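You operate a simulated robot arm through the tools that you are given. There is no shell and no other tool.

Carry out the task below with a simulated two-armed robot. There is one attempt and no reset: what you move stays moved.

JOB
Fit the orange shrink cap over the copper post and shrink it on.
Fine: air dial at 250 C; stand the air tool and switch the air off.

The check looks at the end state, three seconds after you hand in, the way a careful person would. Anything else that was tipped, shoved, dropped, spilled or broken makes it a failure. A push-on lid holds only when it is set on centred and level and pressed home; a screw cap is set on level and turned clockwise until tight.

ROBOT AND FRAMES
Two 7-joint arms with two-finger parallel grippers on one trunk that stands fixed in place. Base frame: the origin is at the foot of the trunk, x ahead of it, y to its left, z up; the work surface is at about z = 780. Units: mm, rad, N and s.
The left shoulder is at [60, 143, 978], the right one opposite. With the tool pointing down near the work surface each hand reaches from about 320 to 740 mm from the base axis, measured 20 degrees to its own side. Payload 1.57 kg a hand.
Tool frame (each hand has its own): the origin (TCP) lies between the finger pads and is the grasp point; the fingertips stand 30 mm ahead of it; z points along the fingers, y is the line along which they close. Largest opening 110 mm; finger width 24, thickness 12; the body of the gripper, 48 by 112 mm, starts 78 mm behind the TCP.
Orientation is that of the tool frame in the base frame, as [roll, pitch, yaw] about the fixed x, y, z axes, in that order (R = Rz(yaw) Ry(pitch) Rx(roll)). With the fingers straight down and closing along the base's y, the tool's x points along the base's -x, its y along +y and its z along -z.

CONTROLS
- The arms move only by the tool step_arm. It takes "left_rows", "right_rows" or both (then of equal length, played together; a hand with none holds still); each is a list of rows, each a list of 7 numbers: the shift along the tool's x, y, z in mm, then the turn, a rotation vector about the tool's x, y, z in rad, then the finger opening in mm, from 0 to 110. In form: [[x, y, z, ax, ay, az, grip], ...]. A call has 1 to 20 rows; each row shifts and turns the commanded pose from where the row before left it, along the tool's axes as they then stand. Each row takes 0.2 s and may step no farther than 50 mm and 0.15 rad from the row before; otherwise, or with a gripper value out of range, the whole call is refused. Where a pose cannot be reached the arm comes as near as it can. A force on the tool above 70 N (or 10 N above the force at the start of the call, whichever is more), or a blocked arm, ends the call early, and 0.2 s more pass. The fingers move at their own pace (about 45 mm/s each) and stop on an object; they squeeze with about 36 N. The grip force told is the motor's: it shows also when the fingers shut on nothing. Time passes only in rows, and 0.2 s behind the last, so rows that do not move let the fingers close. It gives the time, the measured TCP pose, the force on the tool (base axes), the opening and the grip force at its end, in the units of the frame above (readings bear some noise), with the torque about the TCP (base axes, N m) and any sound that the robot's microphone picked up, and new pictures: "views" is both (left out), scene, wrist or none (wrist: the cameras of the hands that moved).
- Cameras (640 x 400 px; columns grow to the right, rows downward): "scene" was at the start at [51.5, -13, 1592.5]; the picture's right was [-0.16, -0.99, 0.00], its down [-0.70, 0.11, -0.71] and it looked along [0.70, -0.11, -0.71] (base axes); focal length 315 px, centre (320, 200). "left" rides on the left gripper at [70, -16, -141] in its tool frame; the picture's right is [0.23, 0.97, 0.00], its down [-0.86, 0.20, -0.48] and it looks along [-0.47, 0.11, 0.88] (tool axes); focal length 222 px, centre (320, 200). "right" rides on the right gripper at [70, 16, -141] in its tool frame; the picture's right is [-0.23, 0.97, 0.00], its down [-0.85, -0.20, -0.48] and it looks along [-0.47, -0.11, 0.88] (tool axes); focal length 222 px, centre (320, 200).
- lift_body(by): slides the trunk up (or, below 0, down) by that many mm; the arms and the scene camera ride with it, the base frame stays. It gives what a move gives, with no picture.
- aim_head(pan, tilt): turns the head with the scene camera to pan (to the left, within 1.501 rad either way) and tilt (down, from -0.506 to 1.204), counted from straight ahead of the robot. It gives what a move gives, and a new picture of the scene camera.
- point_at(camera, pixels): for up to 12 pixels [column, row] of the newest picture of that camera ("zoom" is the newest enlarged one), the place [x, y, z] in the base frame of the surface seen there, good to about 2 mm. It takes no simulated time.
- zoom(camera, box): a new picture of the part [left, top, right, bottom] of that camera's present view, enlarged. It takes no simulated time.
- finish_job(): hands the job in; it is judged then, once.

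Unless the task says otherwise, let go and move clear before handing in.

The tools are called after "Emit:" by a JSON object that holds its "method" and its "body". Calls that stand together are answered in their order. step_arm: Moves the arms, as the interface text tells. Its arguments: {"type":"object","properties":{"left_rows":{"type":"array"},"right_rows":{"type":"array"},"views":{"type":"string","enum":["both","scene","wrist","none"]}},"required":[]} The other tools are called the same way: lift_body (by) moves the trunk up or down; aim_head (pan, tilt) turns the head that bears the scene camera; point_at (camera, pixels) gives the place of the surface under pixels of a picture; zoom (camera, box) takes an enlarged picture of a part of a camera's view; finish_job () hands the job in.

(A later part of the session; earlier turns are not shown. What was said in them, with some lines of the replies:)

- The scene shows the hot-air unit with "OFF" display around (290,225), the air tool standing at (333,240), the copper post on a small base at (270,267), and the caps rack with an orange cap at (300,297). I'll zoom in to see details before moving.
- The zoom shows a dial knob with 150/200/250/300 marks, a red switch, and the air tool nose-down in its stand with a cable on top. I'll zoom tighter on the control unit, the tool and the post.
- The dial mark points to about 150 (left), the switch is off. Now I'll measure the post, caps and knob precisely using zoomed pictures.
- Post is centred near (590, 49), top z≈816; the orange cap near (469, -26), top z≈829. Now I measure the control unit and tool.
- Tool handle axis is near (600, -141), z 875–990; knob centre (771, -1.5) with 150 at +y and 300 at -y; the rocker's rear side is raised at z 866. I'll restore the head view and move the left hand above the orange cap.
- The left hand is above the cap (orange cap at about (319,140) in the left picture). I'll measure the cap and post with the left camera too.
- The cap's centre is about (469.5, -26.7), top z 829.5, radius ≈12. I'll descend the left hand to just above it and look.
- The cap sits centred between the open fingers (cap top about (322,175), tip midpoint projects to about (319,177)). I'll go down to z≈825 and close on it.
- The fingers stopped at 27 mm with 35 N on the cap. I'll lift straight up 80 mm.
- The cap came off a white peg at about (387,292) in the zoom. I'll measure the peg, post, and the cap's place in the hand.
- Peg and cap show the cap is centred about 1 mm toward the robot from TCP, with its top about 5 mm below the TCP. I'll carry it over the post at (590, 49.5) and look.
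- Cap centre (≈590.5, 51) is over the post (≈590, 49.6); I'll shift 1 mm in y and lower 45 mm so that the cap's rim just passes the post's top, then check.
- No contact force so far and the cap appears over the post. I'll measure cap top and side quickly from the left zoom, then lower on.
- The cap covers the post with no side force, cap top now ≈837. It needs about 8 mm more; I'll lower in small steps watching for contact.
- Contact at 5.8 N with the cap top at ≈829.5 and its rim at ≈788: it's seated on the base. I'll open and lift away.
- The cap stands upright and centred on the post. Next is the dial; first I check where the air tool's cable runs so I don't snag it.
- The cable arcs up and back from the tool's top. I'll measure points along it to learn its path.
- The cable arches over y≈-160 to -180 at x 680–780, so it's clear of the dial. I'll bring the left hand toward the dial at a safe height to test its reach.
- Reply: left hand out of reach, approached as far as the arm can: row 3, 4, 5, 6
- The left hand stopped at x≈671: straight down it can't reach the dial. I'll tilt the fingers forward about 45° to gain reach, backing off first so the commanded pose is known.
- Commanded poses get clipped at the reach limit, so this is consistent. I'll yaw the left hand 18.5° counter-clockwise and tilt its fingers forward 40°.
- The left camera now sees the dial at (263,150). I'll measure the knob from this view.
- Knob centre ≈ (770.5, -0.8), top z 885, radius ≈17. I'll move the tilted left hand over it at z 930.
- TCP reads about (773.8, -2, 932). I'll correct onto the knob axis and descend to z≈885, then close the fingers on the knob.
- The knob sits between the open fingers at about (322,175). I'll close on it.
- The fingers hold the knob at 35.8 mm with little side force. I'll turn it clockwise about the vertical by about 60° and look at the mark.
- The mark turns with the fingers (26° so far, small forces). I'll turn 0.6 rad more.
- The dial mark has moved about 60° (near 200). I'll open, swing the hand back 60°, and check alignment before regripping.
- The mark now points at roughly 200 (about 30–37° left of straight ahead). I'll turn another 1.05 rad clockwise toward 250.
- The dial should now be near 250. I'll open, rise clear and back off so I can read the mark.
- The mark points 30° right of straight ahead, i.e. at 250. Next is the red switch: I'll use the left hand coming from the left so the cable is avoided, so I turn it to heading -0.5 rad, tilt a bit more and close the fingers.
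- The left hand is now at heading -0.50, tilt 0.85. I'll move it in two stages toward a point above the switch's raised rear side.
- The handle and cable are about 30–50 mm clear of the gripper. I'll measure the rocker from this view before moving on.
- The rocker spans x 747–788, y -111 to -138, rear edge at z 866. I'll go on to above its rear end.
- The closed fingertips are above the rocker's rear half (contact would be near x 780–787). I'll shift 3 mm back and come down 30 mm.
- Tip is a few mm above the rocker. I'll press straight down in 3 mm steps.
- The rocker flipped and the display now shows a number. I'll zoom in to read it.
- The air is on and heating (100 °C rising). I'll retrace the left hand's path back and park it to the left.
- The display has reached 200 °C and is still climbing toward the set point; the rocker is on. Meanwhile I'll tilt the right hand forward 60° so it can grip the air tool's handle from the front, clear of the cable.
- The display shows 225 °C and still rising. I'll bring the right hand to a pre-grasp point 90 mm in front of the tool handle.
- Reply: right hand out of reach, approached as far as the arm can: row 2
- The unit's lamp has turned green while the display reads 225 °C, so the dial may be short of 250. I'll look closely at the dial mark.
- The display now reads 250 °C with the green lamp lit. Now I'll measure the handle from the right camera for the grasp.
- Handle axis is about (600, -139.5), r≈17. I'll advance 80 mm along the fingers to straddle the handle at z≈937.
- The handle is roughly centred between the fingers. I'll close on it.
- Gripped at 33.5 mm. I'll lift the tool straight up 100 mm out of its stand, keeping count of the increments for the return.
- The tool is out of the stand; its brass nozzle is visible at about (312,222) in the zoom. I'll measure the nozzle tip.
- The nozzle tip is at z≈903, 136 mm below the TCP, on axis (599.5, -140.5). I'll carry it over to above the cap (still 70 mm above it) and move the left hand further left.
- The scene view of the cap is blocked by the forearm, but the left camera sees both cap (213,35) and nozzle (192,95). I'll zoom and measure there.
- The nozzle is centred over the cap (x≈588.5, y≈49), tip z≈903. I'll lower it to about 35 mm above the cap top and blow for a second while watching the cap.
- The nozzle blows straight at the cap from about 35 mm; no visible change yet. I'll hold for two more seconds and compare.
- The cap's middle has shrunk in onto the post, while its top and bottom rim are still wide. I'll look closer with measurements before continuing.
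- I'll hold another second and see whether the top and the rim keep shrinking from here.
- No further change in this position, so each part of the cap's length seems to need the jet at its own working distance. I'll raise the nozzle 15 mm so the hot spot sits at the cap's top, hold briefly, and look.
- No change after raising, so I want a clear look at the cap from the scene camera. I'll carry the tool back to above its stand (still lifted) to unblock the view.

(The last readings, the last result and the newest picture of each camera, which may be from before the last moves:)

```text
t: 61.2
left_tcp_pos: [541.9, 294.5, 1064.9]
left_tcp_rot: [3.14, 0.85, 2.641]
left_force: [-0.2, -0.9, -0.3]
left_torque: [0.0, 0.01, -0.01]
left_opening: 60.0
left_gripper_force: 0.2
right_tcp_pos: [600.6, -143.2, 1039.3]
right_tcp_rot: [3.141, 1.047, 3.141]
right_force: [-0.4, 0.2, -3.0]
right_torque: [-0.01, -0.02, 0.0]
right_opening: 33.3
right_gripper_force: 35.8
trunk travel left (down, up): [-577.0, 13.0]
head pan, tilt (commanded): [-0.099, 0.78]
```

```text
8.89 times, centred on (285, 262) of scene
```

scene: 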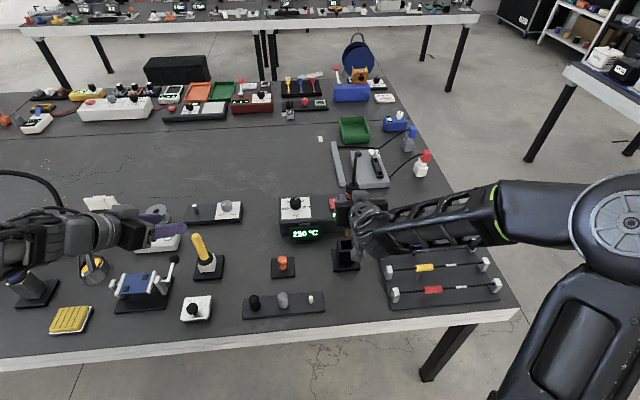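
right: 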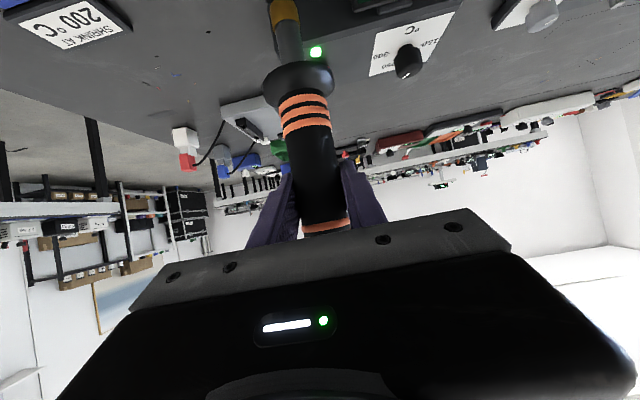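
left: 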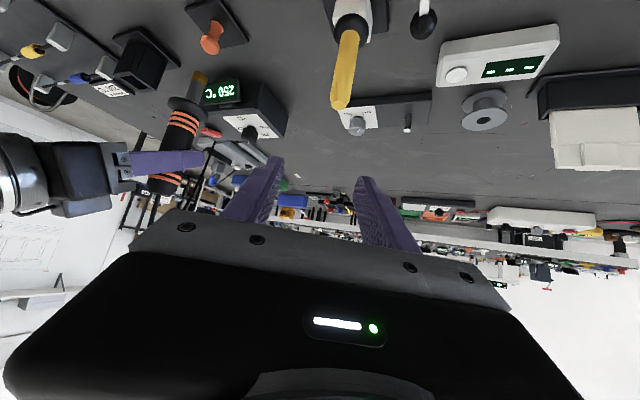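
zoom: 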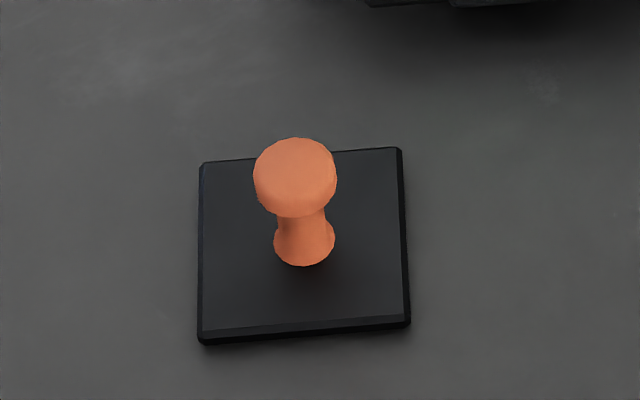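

The cap now hugs the post with a slim neck, a small bell at the rim and a solid closed head. I'll measure its profile to judge whether it's fully shrunk.

Emit:
{"method": "point_at", "body": {"camera": "zoom", "pixels": [[295, 160], [296, 192], [297, 205], [297, 213], [300, 222], [302, 240], [304, 262], [278, 245], [332, 242], [281, 225], [325, 222], [334, 180]]}}

Emit:
{"method": "zoom", "body": {"camera": "left", "box": [190, 0, 240, 60]}}

```text
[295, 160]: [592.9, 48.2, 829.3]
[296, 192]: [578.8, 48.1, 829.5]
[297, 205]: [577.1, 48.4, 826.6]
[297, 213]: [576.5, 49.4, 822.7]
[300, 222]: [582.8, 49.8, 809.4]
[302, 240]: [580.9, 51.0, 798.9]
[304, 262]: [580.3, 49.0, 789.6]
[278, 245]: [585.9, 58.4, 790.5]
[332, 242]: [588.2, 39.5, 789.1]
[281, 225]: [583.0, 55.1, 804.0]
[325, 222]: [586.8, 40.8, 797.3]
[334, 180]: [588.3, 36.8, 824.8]
```

```text
6.67 times, centred on (215, 30) of left
```

zoom: 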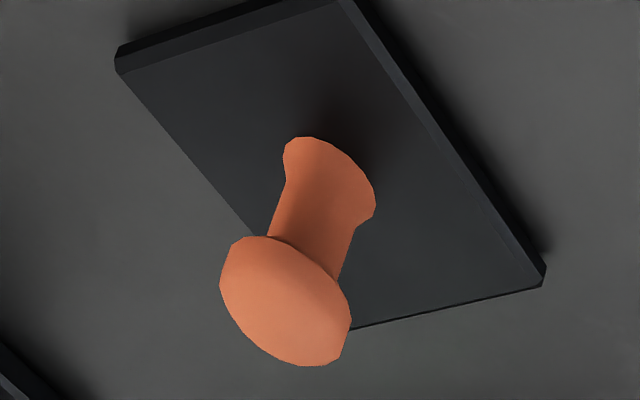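

Profile: neck radius ≈7.5 around the post, rim ≈10, unchanged over the last seconds, so the cap is fully shrunk on. Now I'll lower the tool back into its stand, retracing the lift exactly.

Emit:
{"method": "step_arm", "body": {"right_rows": [[17.33, 0, 9.984, 0, 0, 0, 20], [17.33, 0, 9.984, 0, 0, 0, 20], [17.33, 0, 9.984, 0, 0, 0, 20], [0, 0, 0, 0, 0, 0, 20]], "views": "both"}}

Emit:
{"method": "zoom", "body": {"camera": "right", "box": [200, 0, 400, 130]}}

Emit:
{"method": "zoom", "body": {"camera": "scene", "box": [290, 180, 400, 280]}}

```text
t: 62.2
left_tcp_pos: [542.6, 294.7, 1063.9]
left_tcp_rot: [-3.14, 0.851, 2.642]
left_force: [-0.7, 0.2, -0.1]
left_torque: [-0.03, -0.01, -0.01]
left_opening: 60.4
left_gripper_force: 0.1
right_tcp_pos: [601.6, -141.3, 980.0]
right_tcp_rot: [3.141, 1.047, 3.138]
right_force: [0.2, 0.8, -1.8]
right_torque: [-0.02, -0.01, -0.02]
right_opening: 33.1
right_gripper_force: 36.0
trunk travel left (down, up): [-577.0, 13.0]
head pan, tilt (commanded): [-0.099, 0.78]
```

scene: 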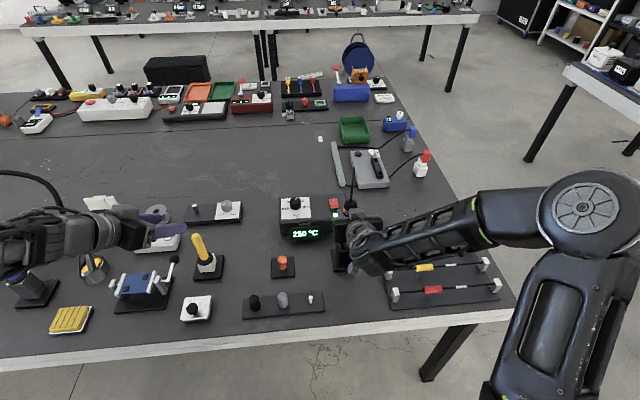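
right: 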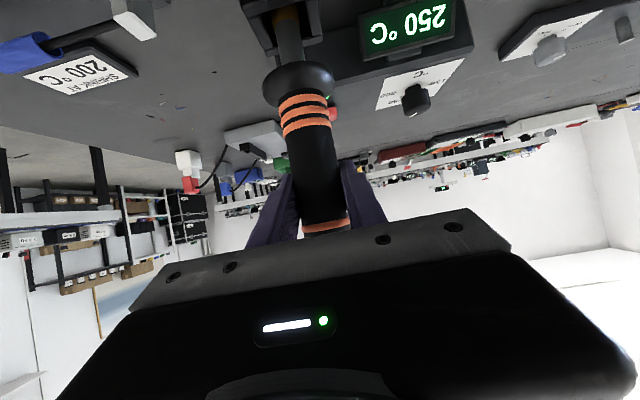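

```text
3.08 times, centred on (300, 65) of right
```

zoom: 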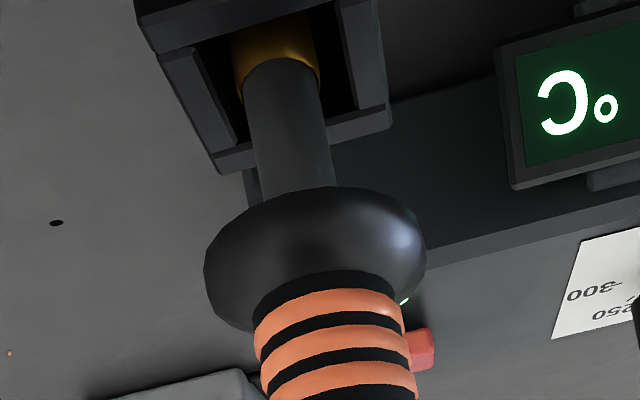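

```text
4.00 times, centred on (345, 230) of scene
```

zoom: 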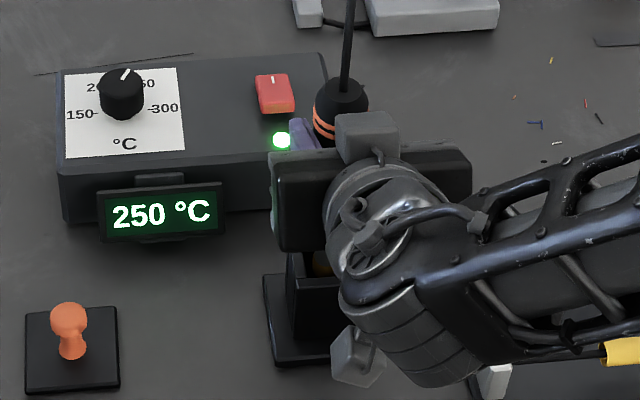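

The nozzle is centred in the stand's opening with no side force. I'll lower the remaining 40 mm, slowly at the end.

Emit:
{"method": "step_arm", "body": {"right_rows": [[8.665, 0, 4.992, 0, 0, 0, 20], [8.665, 0, 4.992, 0, 0, 0, 20], [8.665, 0, 4.992, 0, 0, 0, 20], [4.333, 0, 2.496, 0, 0, 0, 20], [2.6, 0, 1.498, 0, 0, 0, 20], [1.733, 0, 0.998, 0, 0, 0, 20], [0, 0, 0, 0, 0, 0, 20]], "views": "wrist"}}

Emit:
{"method": "zoom", "body": {"camera": "right", "box": [200, 0, 400, 130]}}

```text
t: 63.8
left_tcp_pos: [542.8, 295.0, 1064.9]
left_tcp_rot: [-3.141, 0.851, 2.641]
left_force: [1.2, 0.0, 0.4]
left_torque: [-0.02, 0.02, 0.01]
left_opening: 59.9
left_gripper_force: 0.0
right_tcp_pos: [600.5, -142.2, 938.6]
right_tcp_rot: [3.14, 1.048, 3.14]
right_force: [-0.4, 0.2, -1.9]
right_torque: [0.0, 0.02, -0.01]
right_opening: 33.1
right_gripper_force: 35.8
trunk travel left (down, up): [-577.0, 13.0]
head pan, tilt (commanded): [-0.099, 0.78]
```

right: 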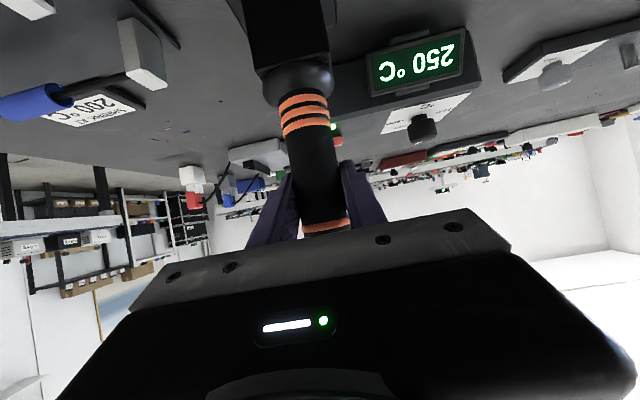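

```text
3.08 times, centred on (300, 65) of right
```

zoom: 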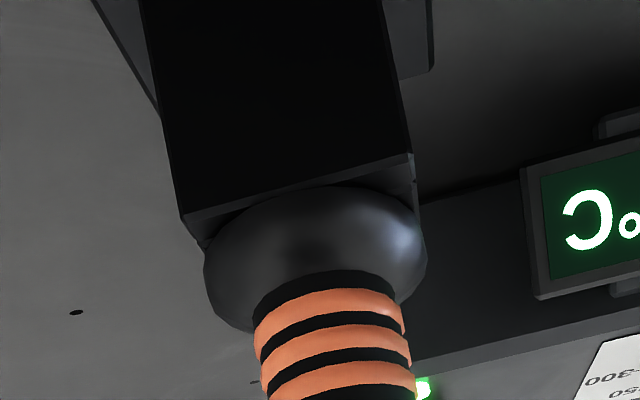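

The force still shows the tool's weight (-1.9 N), so it hasn't quite touched. I'll lower in 1 mm steps until it rests.

Emit:
{"method": "step_arm", "body": {"right_rows": [[0.8665, 0, 0.4992, 0, 0, 0, 20], [0, 0, 0, 0, 0, 0, 20]], "views": "none"}}

Emit:
{"method": "step_arm", "body": {"right_rows": [[0.8665, 0, 0.4992, 0, 0, 0, 20], [0, 0, 0, 0, 0, 0, 20]], "views": "none"}}

```text
t: 64.4
left_tcp_pos: [543.1, 294.7, 1064.6]
left_tcp_rot: [-3.141, 0.85, 2.64]
left_force: [0.4, -0.1, 0.4]
left_torque: [-0.03, -0.01, 0.0]
left_opening: 59.9
left_gripper_force: 0.0
right_tcp_pos: [600.7, -141.1, 938.6]
right_tcp_rot: [3.14, 1.047, 3.139]
right_force: [-0.1, 0.0, -2.4]
right_torque: [0.02, 0.0, 0.01]
right_opening: 33.3
right_gripper_force: 36.3
trunk travel left (down, up): [-577.0, 13.0]
head pan, tilt (commanded): [-0.099, 0.78]
```

```text
t: 65.0
left_tcp_pos: [542.9, 294.8, 1065.5]
left_tcp_rot: [3.141, 0.849, 2.641]
left_force: [0.2, -1.2, -0.1]
left_torque: [-0.01, 0.02, -0.02]
left_opening: 59.9
left_gripper_force: 0.0
right_tcp_pos: [599.6, -141.7, 938.9]
right_tcp_rot: [3.138, 1.049, 3.14]
right_force: [-0.4, 0.4, 3.0]
right_torque: [-0.01, 0.14, -0.01]
right_opening: 33.0
right_gripper_force: 36.3
trunk travel left (down, up): [-577.0, 13.0]
head pan, tilt (commanded): [-0.099, 0.78]
```

The force flipped to +3 N: the tool rests in the stand. I'll open the fingers and back straight off.

Emit:
{"method": "step_arm", "body": {"right_rows": [[0, 0, 0, 0, 0, 0, 45], [0, 0, 0, 0, 0, 0, 60], [0, 0, 0, 0, 0, 0, 72], [0, 0, 0, 0, 0, 0, 72], [0, 0, -25, 0, 0, 0, 72], [0, 0, -35, 0, 0, 0, 72], [0, 0, -35, 0, 0, 0, 72]], "views": "both"}}

Emit:
{"method": "zoom", "body": {"camera": "scene", "box": [290, 180, 400, 280]}}

Emit:
{"method": "zoom", "body": {"camera": "right", "box": [200, 0, 420, 220]}}

```text
t: 66.6
left_tcp_pos: [542.1, 295.2, 1065.5]
left_tcp_rot: [3.141, 0.849, 2.643]
left_force: [-0.5, 0.1, 0.4]
left_torque: [0.0, -0.03, 0.03]
left_opening: 59.9
left_gripper_force: 0.1
right_tcp_pos: [516.4, -140.1, 986.0]
right_tcp_rot: [-3.141, 1.049, 3.14]
right_force: [-0.5, -0.2, -0.8]
right_torque: [0.0, -0.01, -0.01]
right_opening: 71.9
right_gripper_force: 0.1
trunk travel left (down, up): [-577.0, 13.0]
head pan, tilt (commanded): [-0.099, 0.78]
```

scene: 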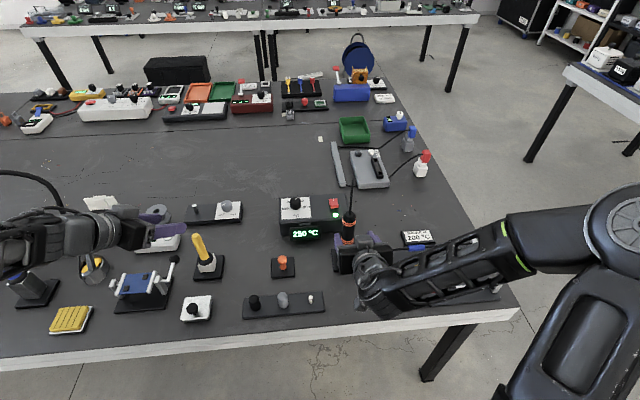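
right: 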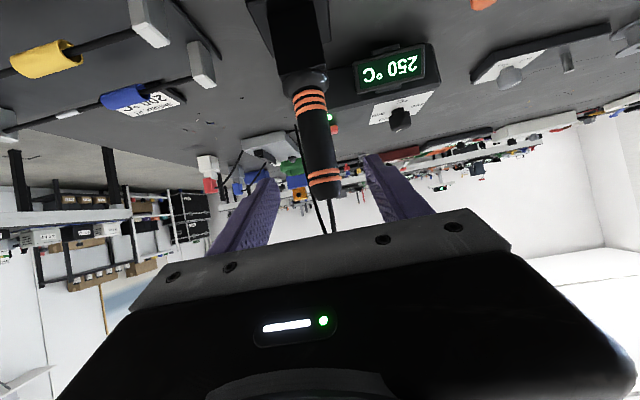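

```text
4.00 times, centred on (345, 230) of scene
```

zoom: 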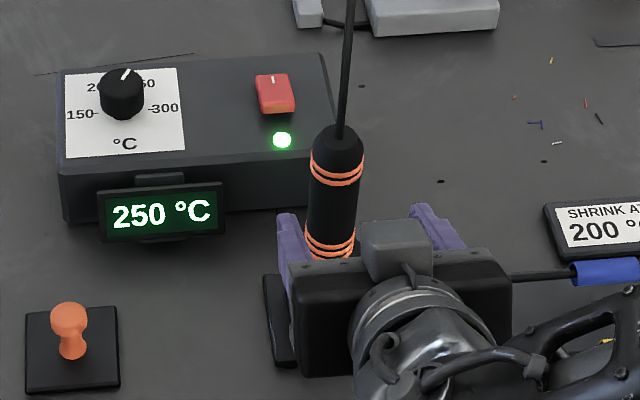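

```text
1.82 times, centred on (310, 110) of right
```

zoom: 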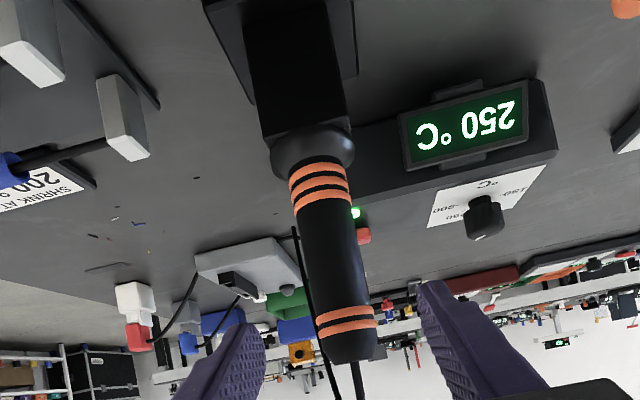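

The tool stands properly in its holder. I'll lift the right hand away to the right and turn the left hand a bit more (heading -0.7) for pressing the rocker's raised front side.

Emit:
{"method": "step_arm", "body": {"right_rows": [[-15, -25, -8.6, 0, 0, 0, 72], [-15, -25, -8.6, 0, 0, 0, 72], [-15, -25, -8.6, 0, 0, 0, 72], [0, 0, 0, 0, 0, 0, 72]], "left_rows": [[0, 0, 0, 0.0753, 0, 0.0659, 30], [0, 0, 0, 0.0753, 0, 0.0659, 0], [0, 0, 0, 0, 0, 0, 0], [0, 0, 0, 0, 0, 0, 0]], "views": "scene"}}

```text
t: 67.6
left_tcp_pos: [542.2, 293.9, 1063.8]
left_tcp_rot: [3.141, 0.85, 2.44]
left_force: [0.1, 0.0, 0.0]
left_torque: [0.0, -0.01, -0.02]
left_opening: 0.2
left_gripper_force: 14.5
right_tcp_pos: [523.7, -215.4, 1038.2]
right_tcp_rot: [3.139, 1.047, 3.14]
right_force: [-0.3, -0.2, 0.1]
right_torque: [0.01, 0.04, -0.02]
right_opening: 72.0
right_gripper_force: 0.1
right hand out of reach, approached as far as the arm can: row 1
trunk travel left (down, up): [-577.0, 13.0]
head pan, tilt (commanded): [-0.099, 0.78]
```

scene: 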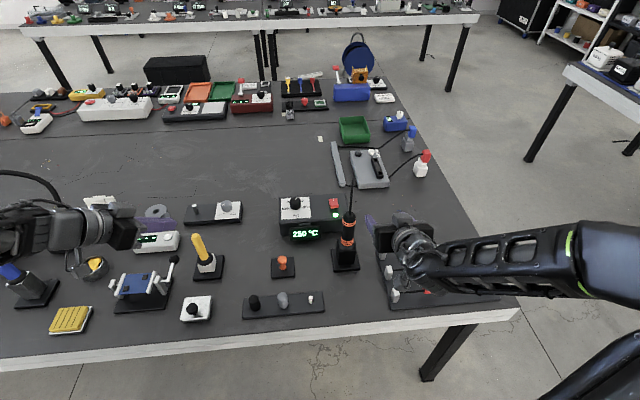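

The view is clear; the left hand is at heading -0.70. I'll bring it to the waypoint near (510, 60, 985).

Emit:
{"method": "step_arm", "body": {"left_rows": [[-3.98, -33.3, 24.7, 0, 0, 0, 0], [-3.98, -33.3, 24.7, 0, 0, 0, 0], [-3.98, -33.3, 24.7, 0, 0, 0, 0], [-3.98, -33.3, 24.7, 0, 0, 0, 0], [-3.98, -33.3, 24.7, 0, 0, 0, 0], [-4, -33.5, 24.7, 0, 0, 0, 0], [0, 0, 0, 0, 0, 0, 0]], "views": "both"}}

```text
t: 69.2
left_tcp_pos: [506.2, 58.5, 985.5]
left_tcp_rot: [-3.141, 0.848, 2.44]
left_force: [0.3, 0.2, -0.8]
left_torque: [-0.01, 0.02, -0.01]
left_opening: 0.1
left_gripper_force: 21.0
right_tcp_pos: [524.5, -215.5, 1038.5]
right_tcp_rot: [3.142, 1.047, 3.14]
right_force: [0.1, 0.9, -0.4]
right_torque: [0.01, -0.02, -0.01]
right_opening: 72.2
right_gripper_force: 0.0
trunk travel left (down, up): [-577.0, 13.0]
head pan, tilt (commanded): [-0.099, 0.78]
```

scene: 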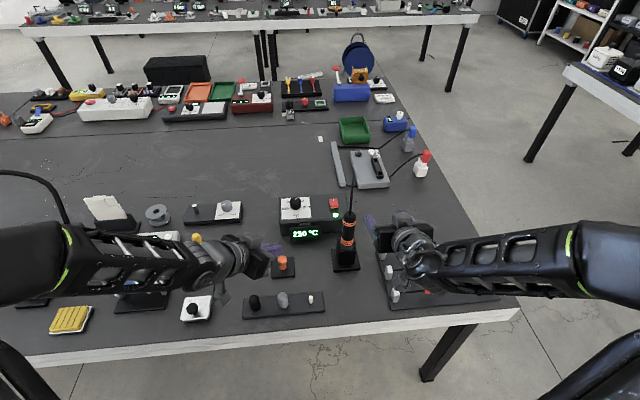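
left: 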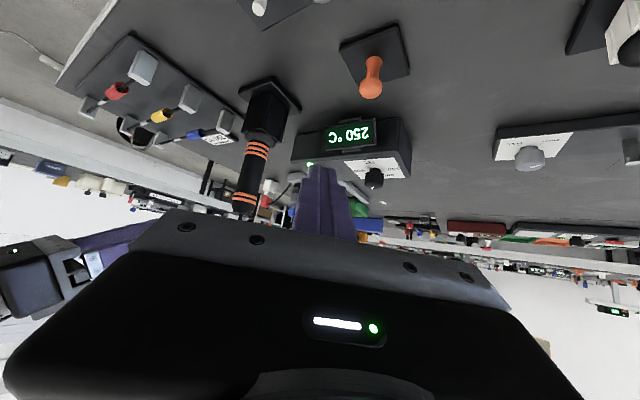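

Clear so far. I'll advance most of the way to the switch and look.

Emit:
{"method": "step_arm", "body": {"left_rows": [[-18.86, 2.49, 31.95, 0, 0, 0, 0], [-18.86, 2.49, 31.95, 0, 0, 0, 0], [-18.86, 2.49, 31.95, 0, 0, 0, 0], [-18.86, 2.49, 31.95, 0, 0, 0, 0], [-18.86, 2.49, 31.95, 0, 0, 0, 0], [-18.86, 2.49, 31.95, 0, 0, 0, 0]], "views": "both"}}

Emit:
{"method": "zoom", "body": {"camera": "left", "box": [230, 80, 400, 220]}}

```text
t: 70.6
left_tcp_pos: [688.1, -71.7, 941.2]
left_tcp_rot: [3.14, 0.849, 2.437]
left_force: [0.1, 0.3, 0.0]
left_torque: [-0.02, -0.03, 0.03]
left_opening: 0.0
left_gripper_force: 21.2
right_tcp_pos: [524.9, -214.7, 1038.5]
right_tcp_rot: [3.138, 1.047, 3.14]
right_force: [0.0, -0.4, 0.6]
right_torque: [0.02, 0.02, -0.01]
right_opening: 72.1
right_gripper_force: 0.0
trunk travel left (down, up): [-577.0, 13.0]
head pan, tilt (commanded): [-0.099, 0.78]
```

scene: 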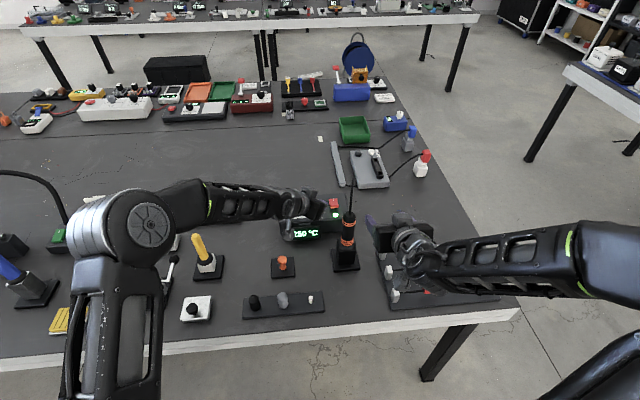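
left: 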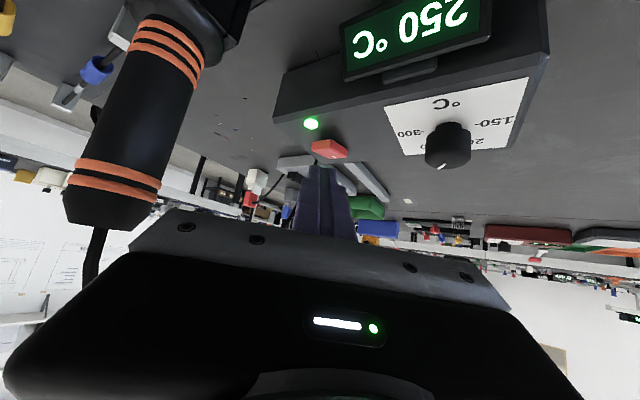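

```text
2.86 times, centred on (315, 150) of left
```

zoom: 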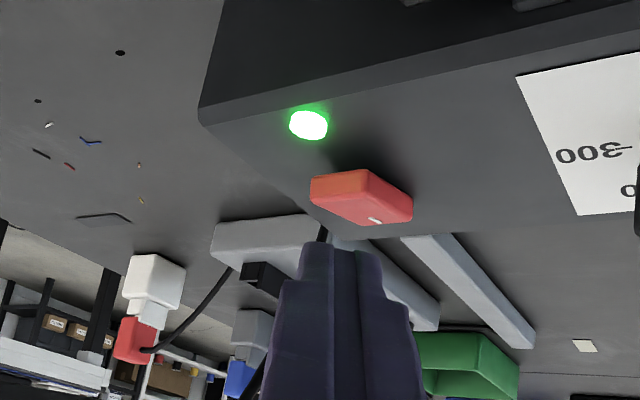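

Emit:
{"method": "point_at", "body": {"camera": "zoom", "pixels": [[340, 195], [320, 182], [365, 175], [350, 205], [375, 218], [405, 210], [310, 125]]}}

Emit:
{"method": "step_arm", "body": {"left_rows": [[-18.86, 2.49, 31.95, 0, 0, 0, 0], [-18.86, 2.49, 31.95, 0, 0, 0, 0], [0, 0, 0, 0, 0, 0, 0]], "views": "both"}}

Emit:
{"method": "zoom", "body": {"camera": "left", "box": [230, 60, 400, 220]}}

```text
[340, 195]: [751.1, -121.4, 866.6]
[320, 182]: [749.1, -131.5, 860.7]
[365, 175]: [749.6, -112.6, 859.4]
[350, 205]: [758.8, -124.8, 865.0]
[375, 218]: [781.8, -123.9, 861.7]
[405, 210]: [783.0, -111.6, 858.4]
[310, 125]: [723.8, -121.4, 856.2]
```

```text
t: 71.4
left_tcp_pos: [749.1, -115.8, 929.2]
left_tcp_rot: [3.14, 0.85, 2.441]
left_force: [-0.9, 0.2, -1.2]
left_torque: [-0.01, -0.01, -0.03]
left_opening: 0.0
left_gripper_force: 21.1
right_tcp_pos: [523.9, -214.9, 1039.8]
right_tcp_rot: [3.139, 1.049, 3.14]
right_force: [0.8, 0.1, 0.3]
right_torque: [-0.02, 0.02, 0.02]
right_opening: 72.0
right_gripper_force: 0.0
trunk travel left (down, up): [-577.0, 13.0]
head pan, tilt (commanded): [-0.099, 0.78]
```

scene: 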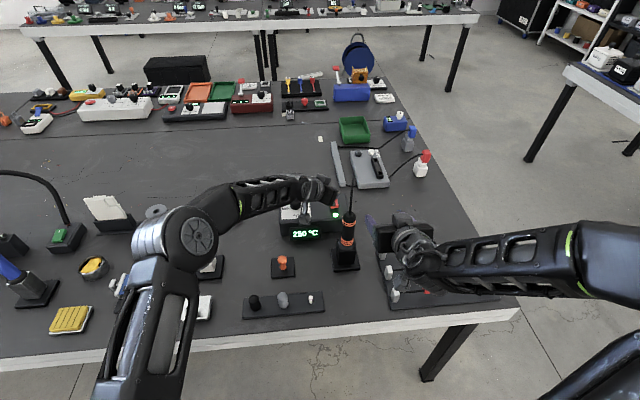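
left: 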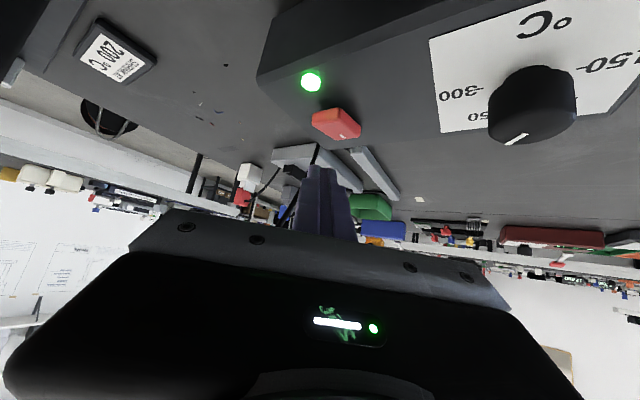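

```text
2.50 times, centred on (315, 140) of left
```

zoom: 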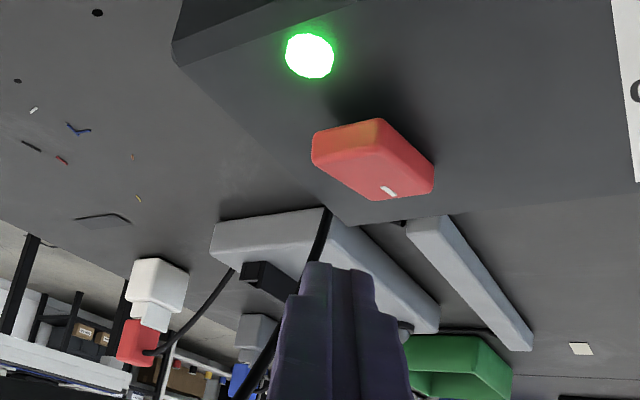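

The fingertips are over the rocker; the raised front edge is at x≈751, z≈866. I'll shift 6 mm back and come down 30 mm.

Emit:
{"method": "step_arm", "body": {"left_rows": [[8.67, -1.03, 5.28, 0, 0, 0, 0], [8.67, -1.03, 5.28, 0, 0, 0, 0], [8.66, -1.04, 5.29, 0, 0, 0, 0], [0, 0, 0, 0, 0, 0, 0]], "views": "wrist"}}

Emit:
{"method": "zoom", "body": {"camera": "left", "box": [230, 60, 400, 220]}}

```text
t: 72.4
left_tcp_pos: [740.7, -114.3, 899.1]
left_tcp_rot: [3.14, 0.85, 2.44]
left_force: [-0.2, 0.0, 0.3]
left_torque: [-0.05, -0.01, 0.02]
left_opening: 0.0
left_gripper_force: 21.0
right_tcp_pos: [523.3, -214.2, 1040.0]
right_tcp_rot: [-3.141, 1.047, 3.139]
right_force: [-0.7, 0.6, -1.7]
right_torque: [-0.02, 0.01, 0.04]
right_opening: 72.0
right_gripper_force: 0.1
trunk travel left (down, up): [-577.0, 13.0]
head pan, tilt (commanded): [-0.099, 0.78]
```

left: 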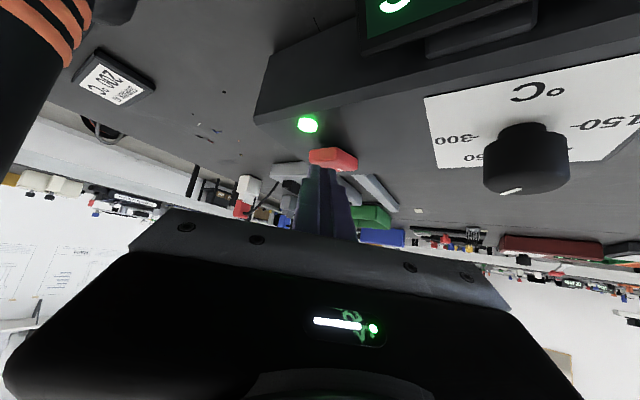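

```text
2.50 times, centred on (315, 140) of left
```

zoom: 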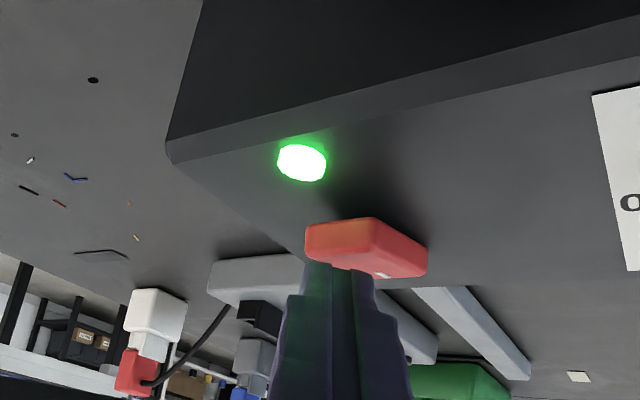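

Tip is just above the rocker's front half. I'll press straight down in 3 mm steps.

Emit:
{"method": "step_arm", "body": {"left_rows": [[2.256, 0, 1.978, 0, 0, 0, 0], [2.256, 0, 1.978, 0, 0, 0, 0], [2.256, 0, 1.978, 0, 0, 0, 0], [2.256, 0, 1.978, 0, 0, 0, 0]], "views": "both"}}

Emit:
{"method": "zoom", "body": {"camera": "scene", "box": [270, 190, 360, 250]}}

```text
t: 73.4
left_tcp_pos: [740.3, -113.7, 890.3]
left_tcp_rot: [3.14, 0.855, 2.44]
left_force: [-2.1, 1.7, 9.3]
left_torque: [-0.01, -0.11, 0.03]
left_opening: 0.0
left_gripper_force: 21.3
right_tcp_pos: [522.5, -214.9, 1039.0]
right_tcp_rot: [-3.14, 1.048, 3.141]
right_force: [-0.5, 0.6, -0.1]
right_torque: [0.02, 0.03, -0.01]
right_opening: 72.0
right_gripper_force: 0.0
trunk travel left (down, up): [-577.0, 13.0]
head pan, tilt (commanded): [-0.099, 0.78]
```

scene: 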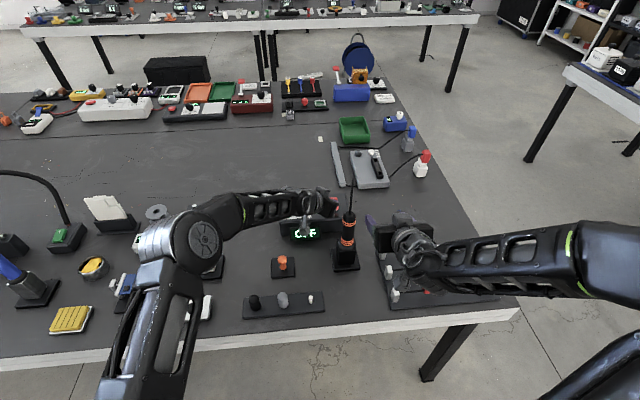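
left: 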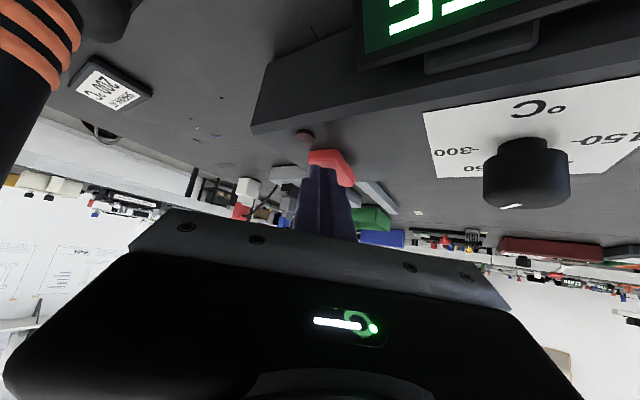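

```text
6.67 times, centred on (315, 220) of scene
```

zoom: 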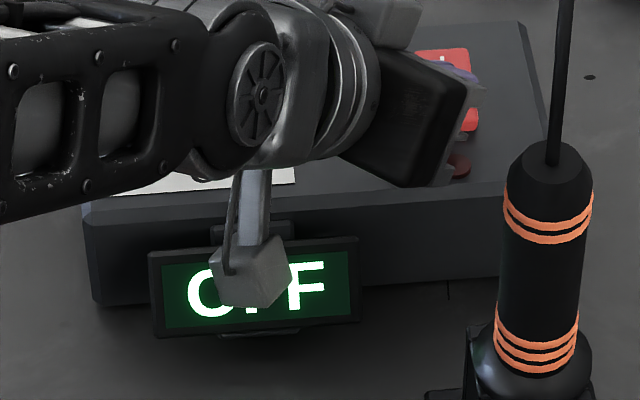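

The display reads OFF and the lamp is dark: the air is off. I'll lift the finger off and retrace the left hand's path away.

Emit:
{"method": "step_arm", "body": {"left_rows": [[-7.5, 0, -6.6, 0, 0, 0, 0], [-15, 0, -13.2, 0, 0, 0, 0], [-15, 0, -13.2, 0, 0, 0, 0], [18.86, -2.49, -31.95, 0, 0, 0, 0], [18.86, -2.49, -31.95, 0, 0, 0, 0], [18.86, -2.49, -31.95, 0, 0, 0, 0], [18.86, -2.49, -31.95, 0, 0, 0, 0], [18.86, -2.49, -31.95, 0, 0, 0, 0], [18.86, -2.49, -31.95, 0, 0, 0, 0], [18.86, -2.49, -31.95, 0, 0, 0, 0], [0, 30, -25, 0, 0, 0, 0], [0, 33, -25, 0, 0, 0, 0], [0, 33, -25, 0, 0, 0, 0], [0, 33, -25, 0, 0, 0, 20], [0, 33, -25, 0, 0, 0, 40]], "views": "both"}}

Emit:
{"method": "zoom", "body": {"camera": "scene", "box": [250, 185, 370, 285]}}

```text
t: 76.6
left_tcp_pos: [564.4, 220.8, 1070.6]
left_tcp_rot: [3.141, 0.851, 2.439]
left_force: [1.0, 0.8, -0.3]
left_torque: [0.01, -0.04, -0.02]
left_opening: 39.9
left_gripper_force: 0.1
right_tcp_pos: [522.6, -215.5, 1038.5]
right_tcp_rot: [-3.14, 1.048, 3.14]
right_force: [0.4, 0.2, 0.5]
right_torque: [-0.01, -0.04, -0.03]
right_opening: 72.2
right_gripper_force: 0.0
trunk travel left (down, up): [-577.0, 13.0]
head pan, tilt (commanded): [-0.099, 0.78]
```

scene: 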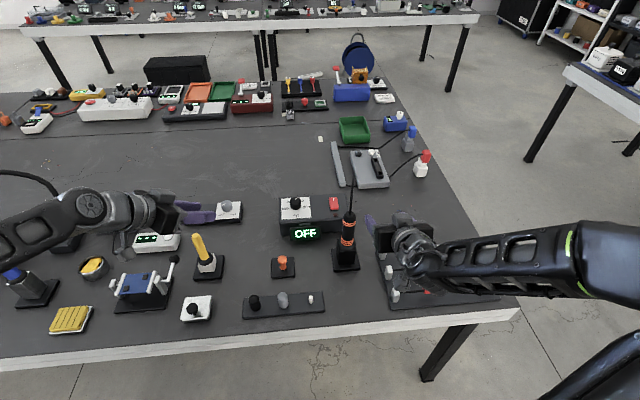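
left: 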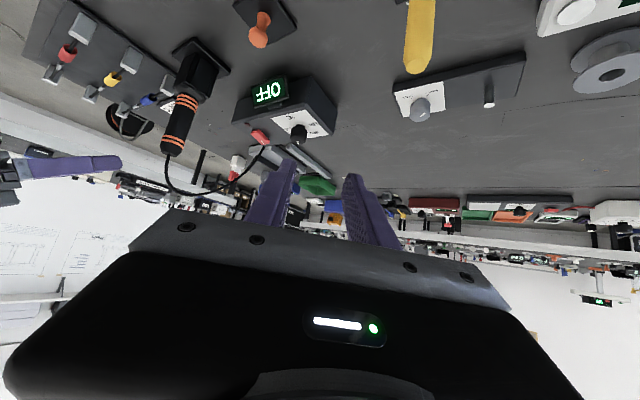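

```text
4.00 times, centred on (310, 235) of scene
```

zoom: 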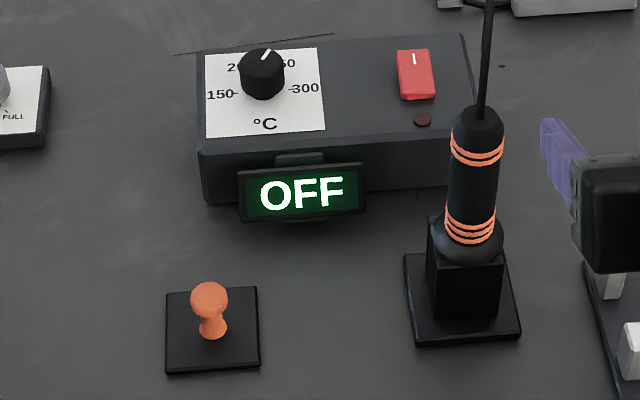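

Air is off, the tool stands, and the cap is shrunk on. I want to verify the dial's mark angle precisely before handing in.

Emit:
{"method": "zoom", "body": {"camera": "scene", "box": [278, 188, 318, 213]}}

```text
16.00 times, centred on (298, 200) of scene
```

zoom: 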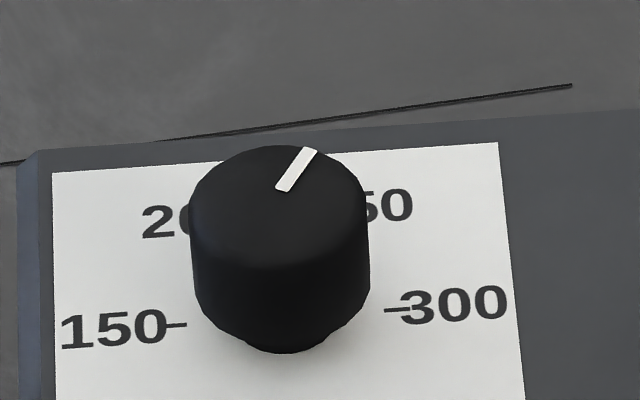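

Emit:
{"method": "point_at", "body": {"camera": "zoom", "pixels": [[282, 186], [288, 177], [295, 167], [302, 158], [308, 151], [278, 205], [195, 205], [365, 205], [280, 262], [180, 325], [390, 310]]}}

Emit:
{"method": "zoom", "body": {"camera": "left", "box": [260, 90, 350, 160]}}

```text
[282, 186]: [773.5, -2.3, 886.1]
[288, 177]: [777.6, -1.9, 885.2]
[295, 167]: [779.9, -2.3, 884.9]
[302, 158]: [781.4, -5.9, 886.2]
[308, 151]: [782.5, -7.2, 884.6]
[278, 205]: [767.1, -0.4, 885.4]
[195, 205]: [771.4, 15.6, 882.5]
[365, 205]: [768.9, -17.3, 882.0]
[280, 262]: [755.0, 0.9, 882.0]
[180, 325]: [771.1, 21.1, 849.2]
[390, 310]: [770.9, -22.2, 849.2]
```

```text
5.71 times, centred on (305, 125) of left
```

zoom: 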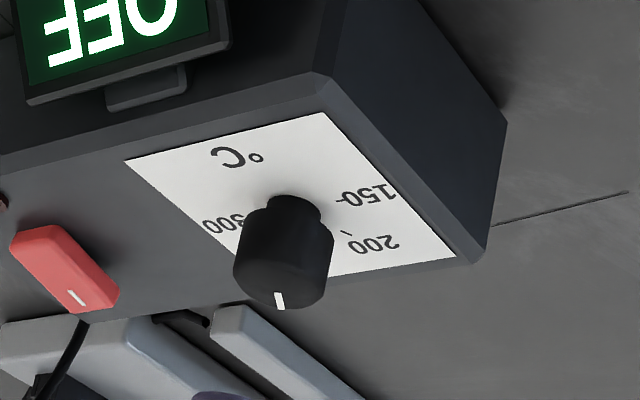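

The mark vector computes to 30° right of straight ahead, exactly the 250 position, and the display had settled at 250 °C. The cap is shrunk on, the tool is standing, the air is off, and both hands are clear, so I hand in.

Emit:
{"method": "finish_job", "body": {}}

```text
The job is handed in.
```

The orange cap is on the copper post and shrunk on, and I've handed the job in. I haven't been told the result of the check.

- **Cap:** it sits down on the post's base. Its neck shrank in around the post and its shape then stopped changing. The closed head stayed at full width and the rim kept a slight bell. I took that to be the finished shape, though raising the nozzle for another 1.5 seconds or so made no further difference.
- **Dial:** set to 250 °C. The display settled at 250, and the mark measured at the 250 position.
- **Air tool:** back upright in its stand.
- **Air:** switched off. The display reads OFF and the lamp is dark.

Both hands are empty and clear of the work. I saw nothing else moved or tipped in the last pictures.
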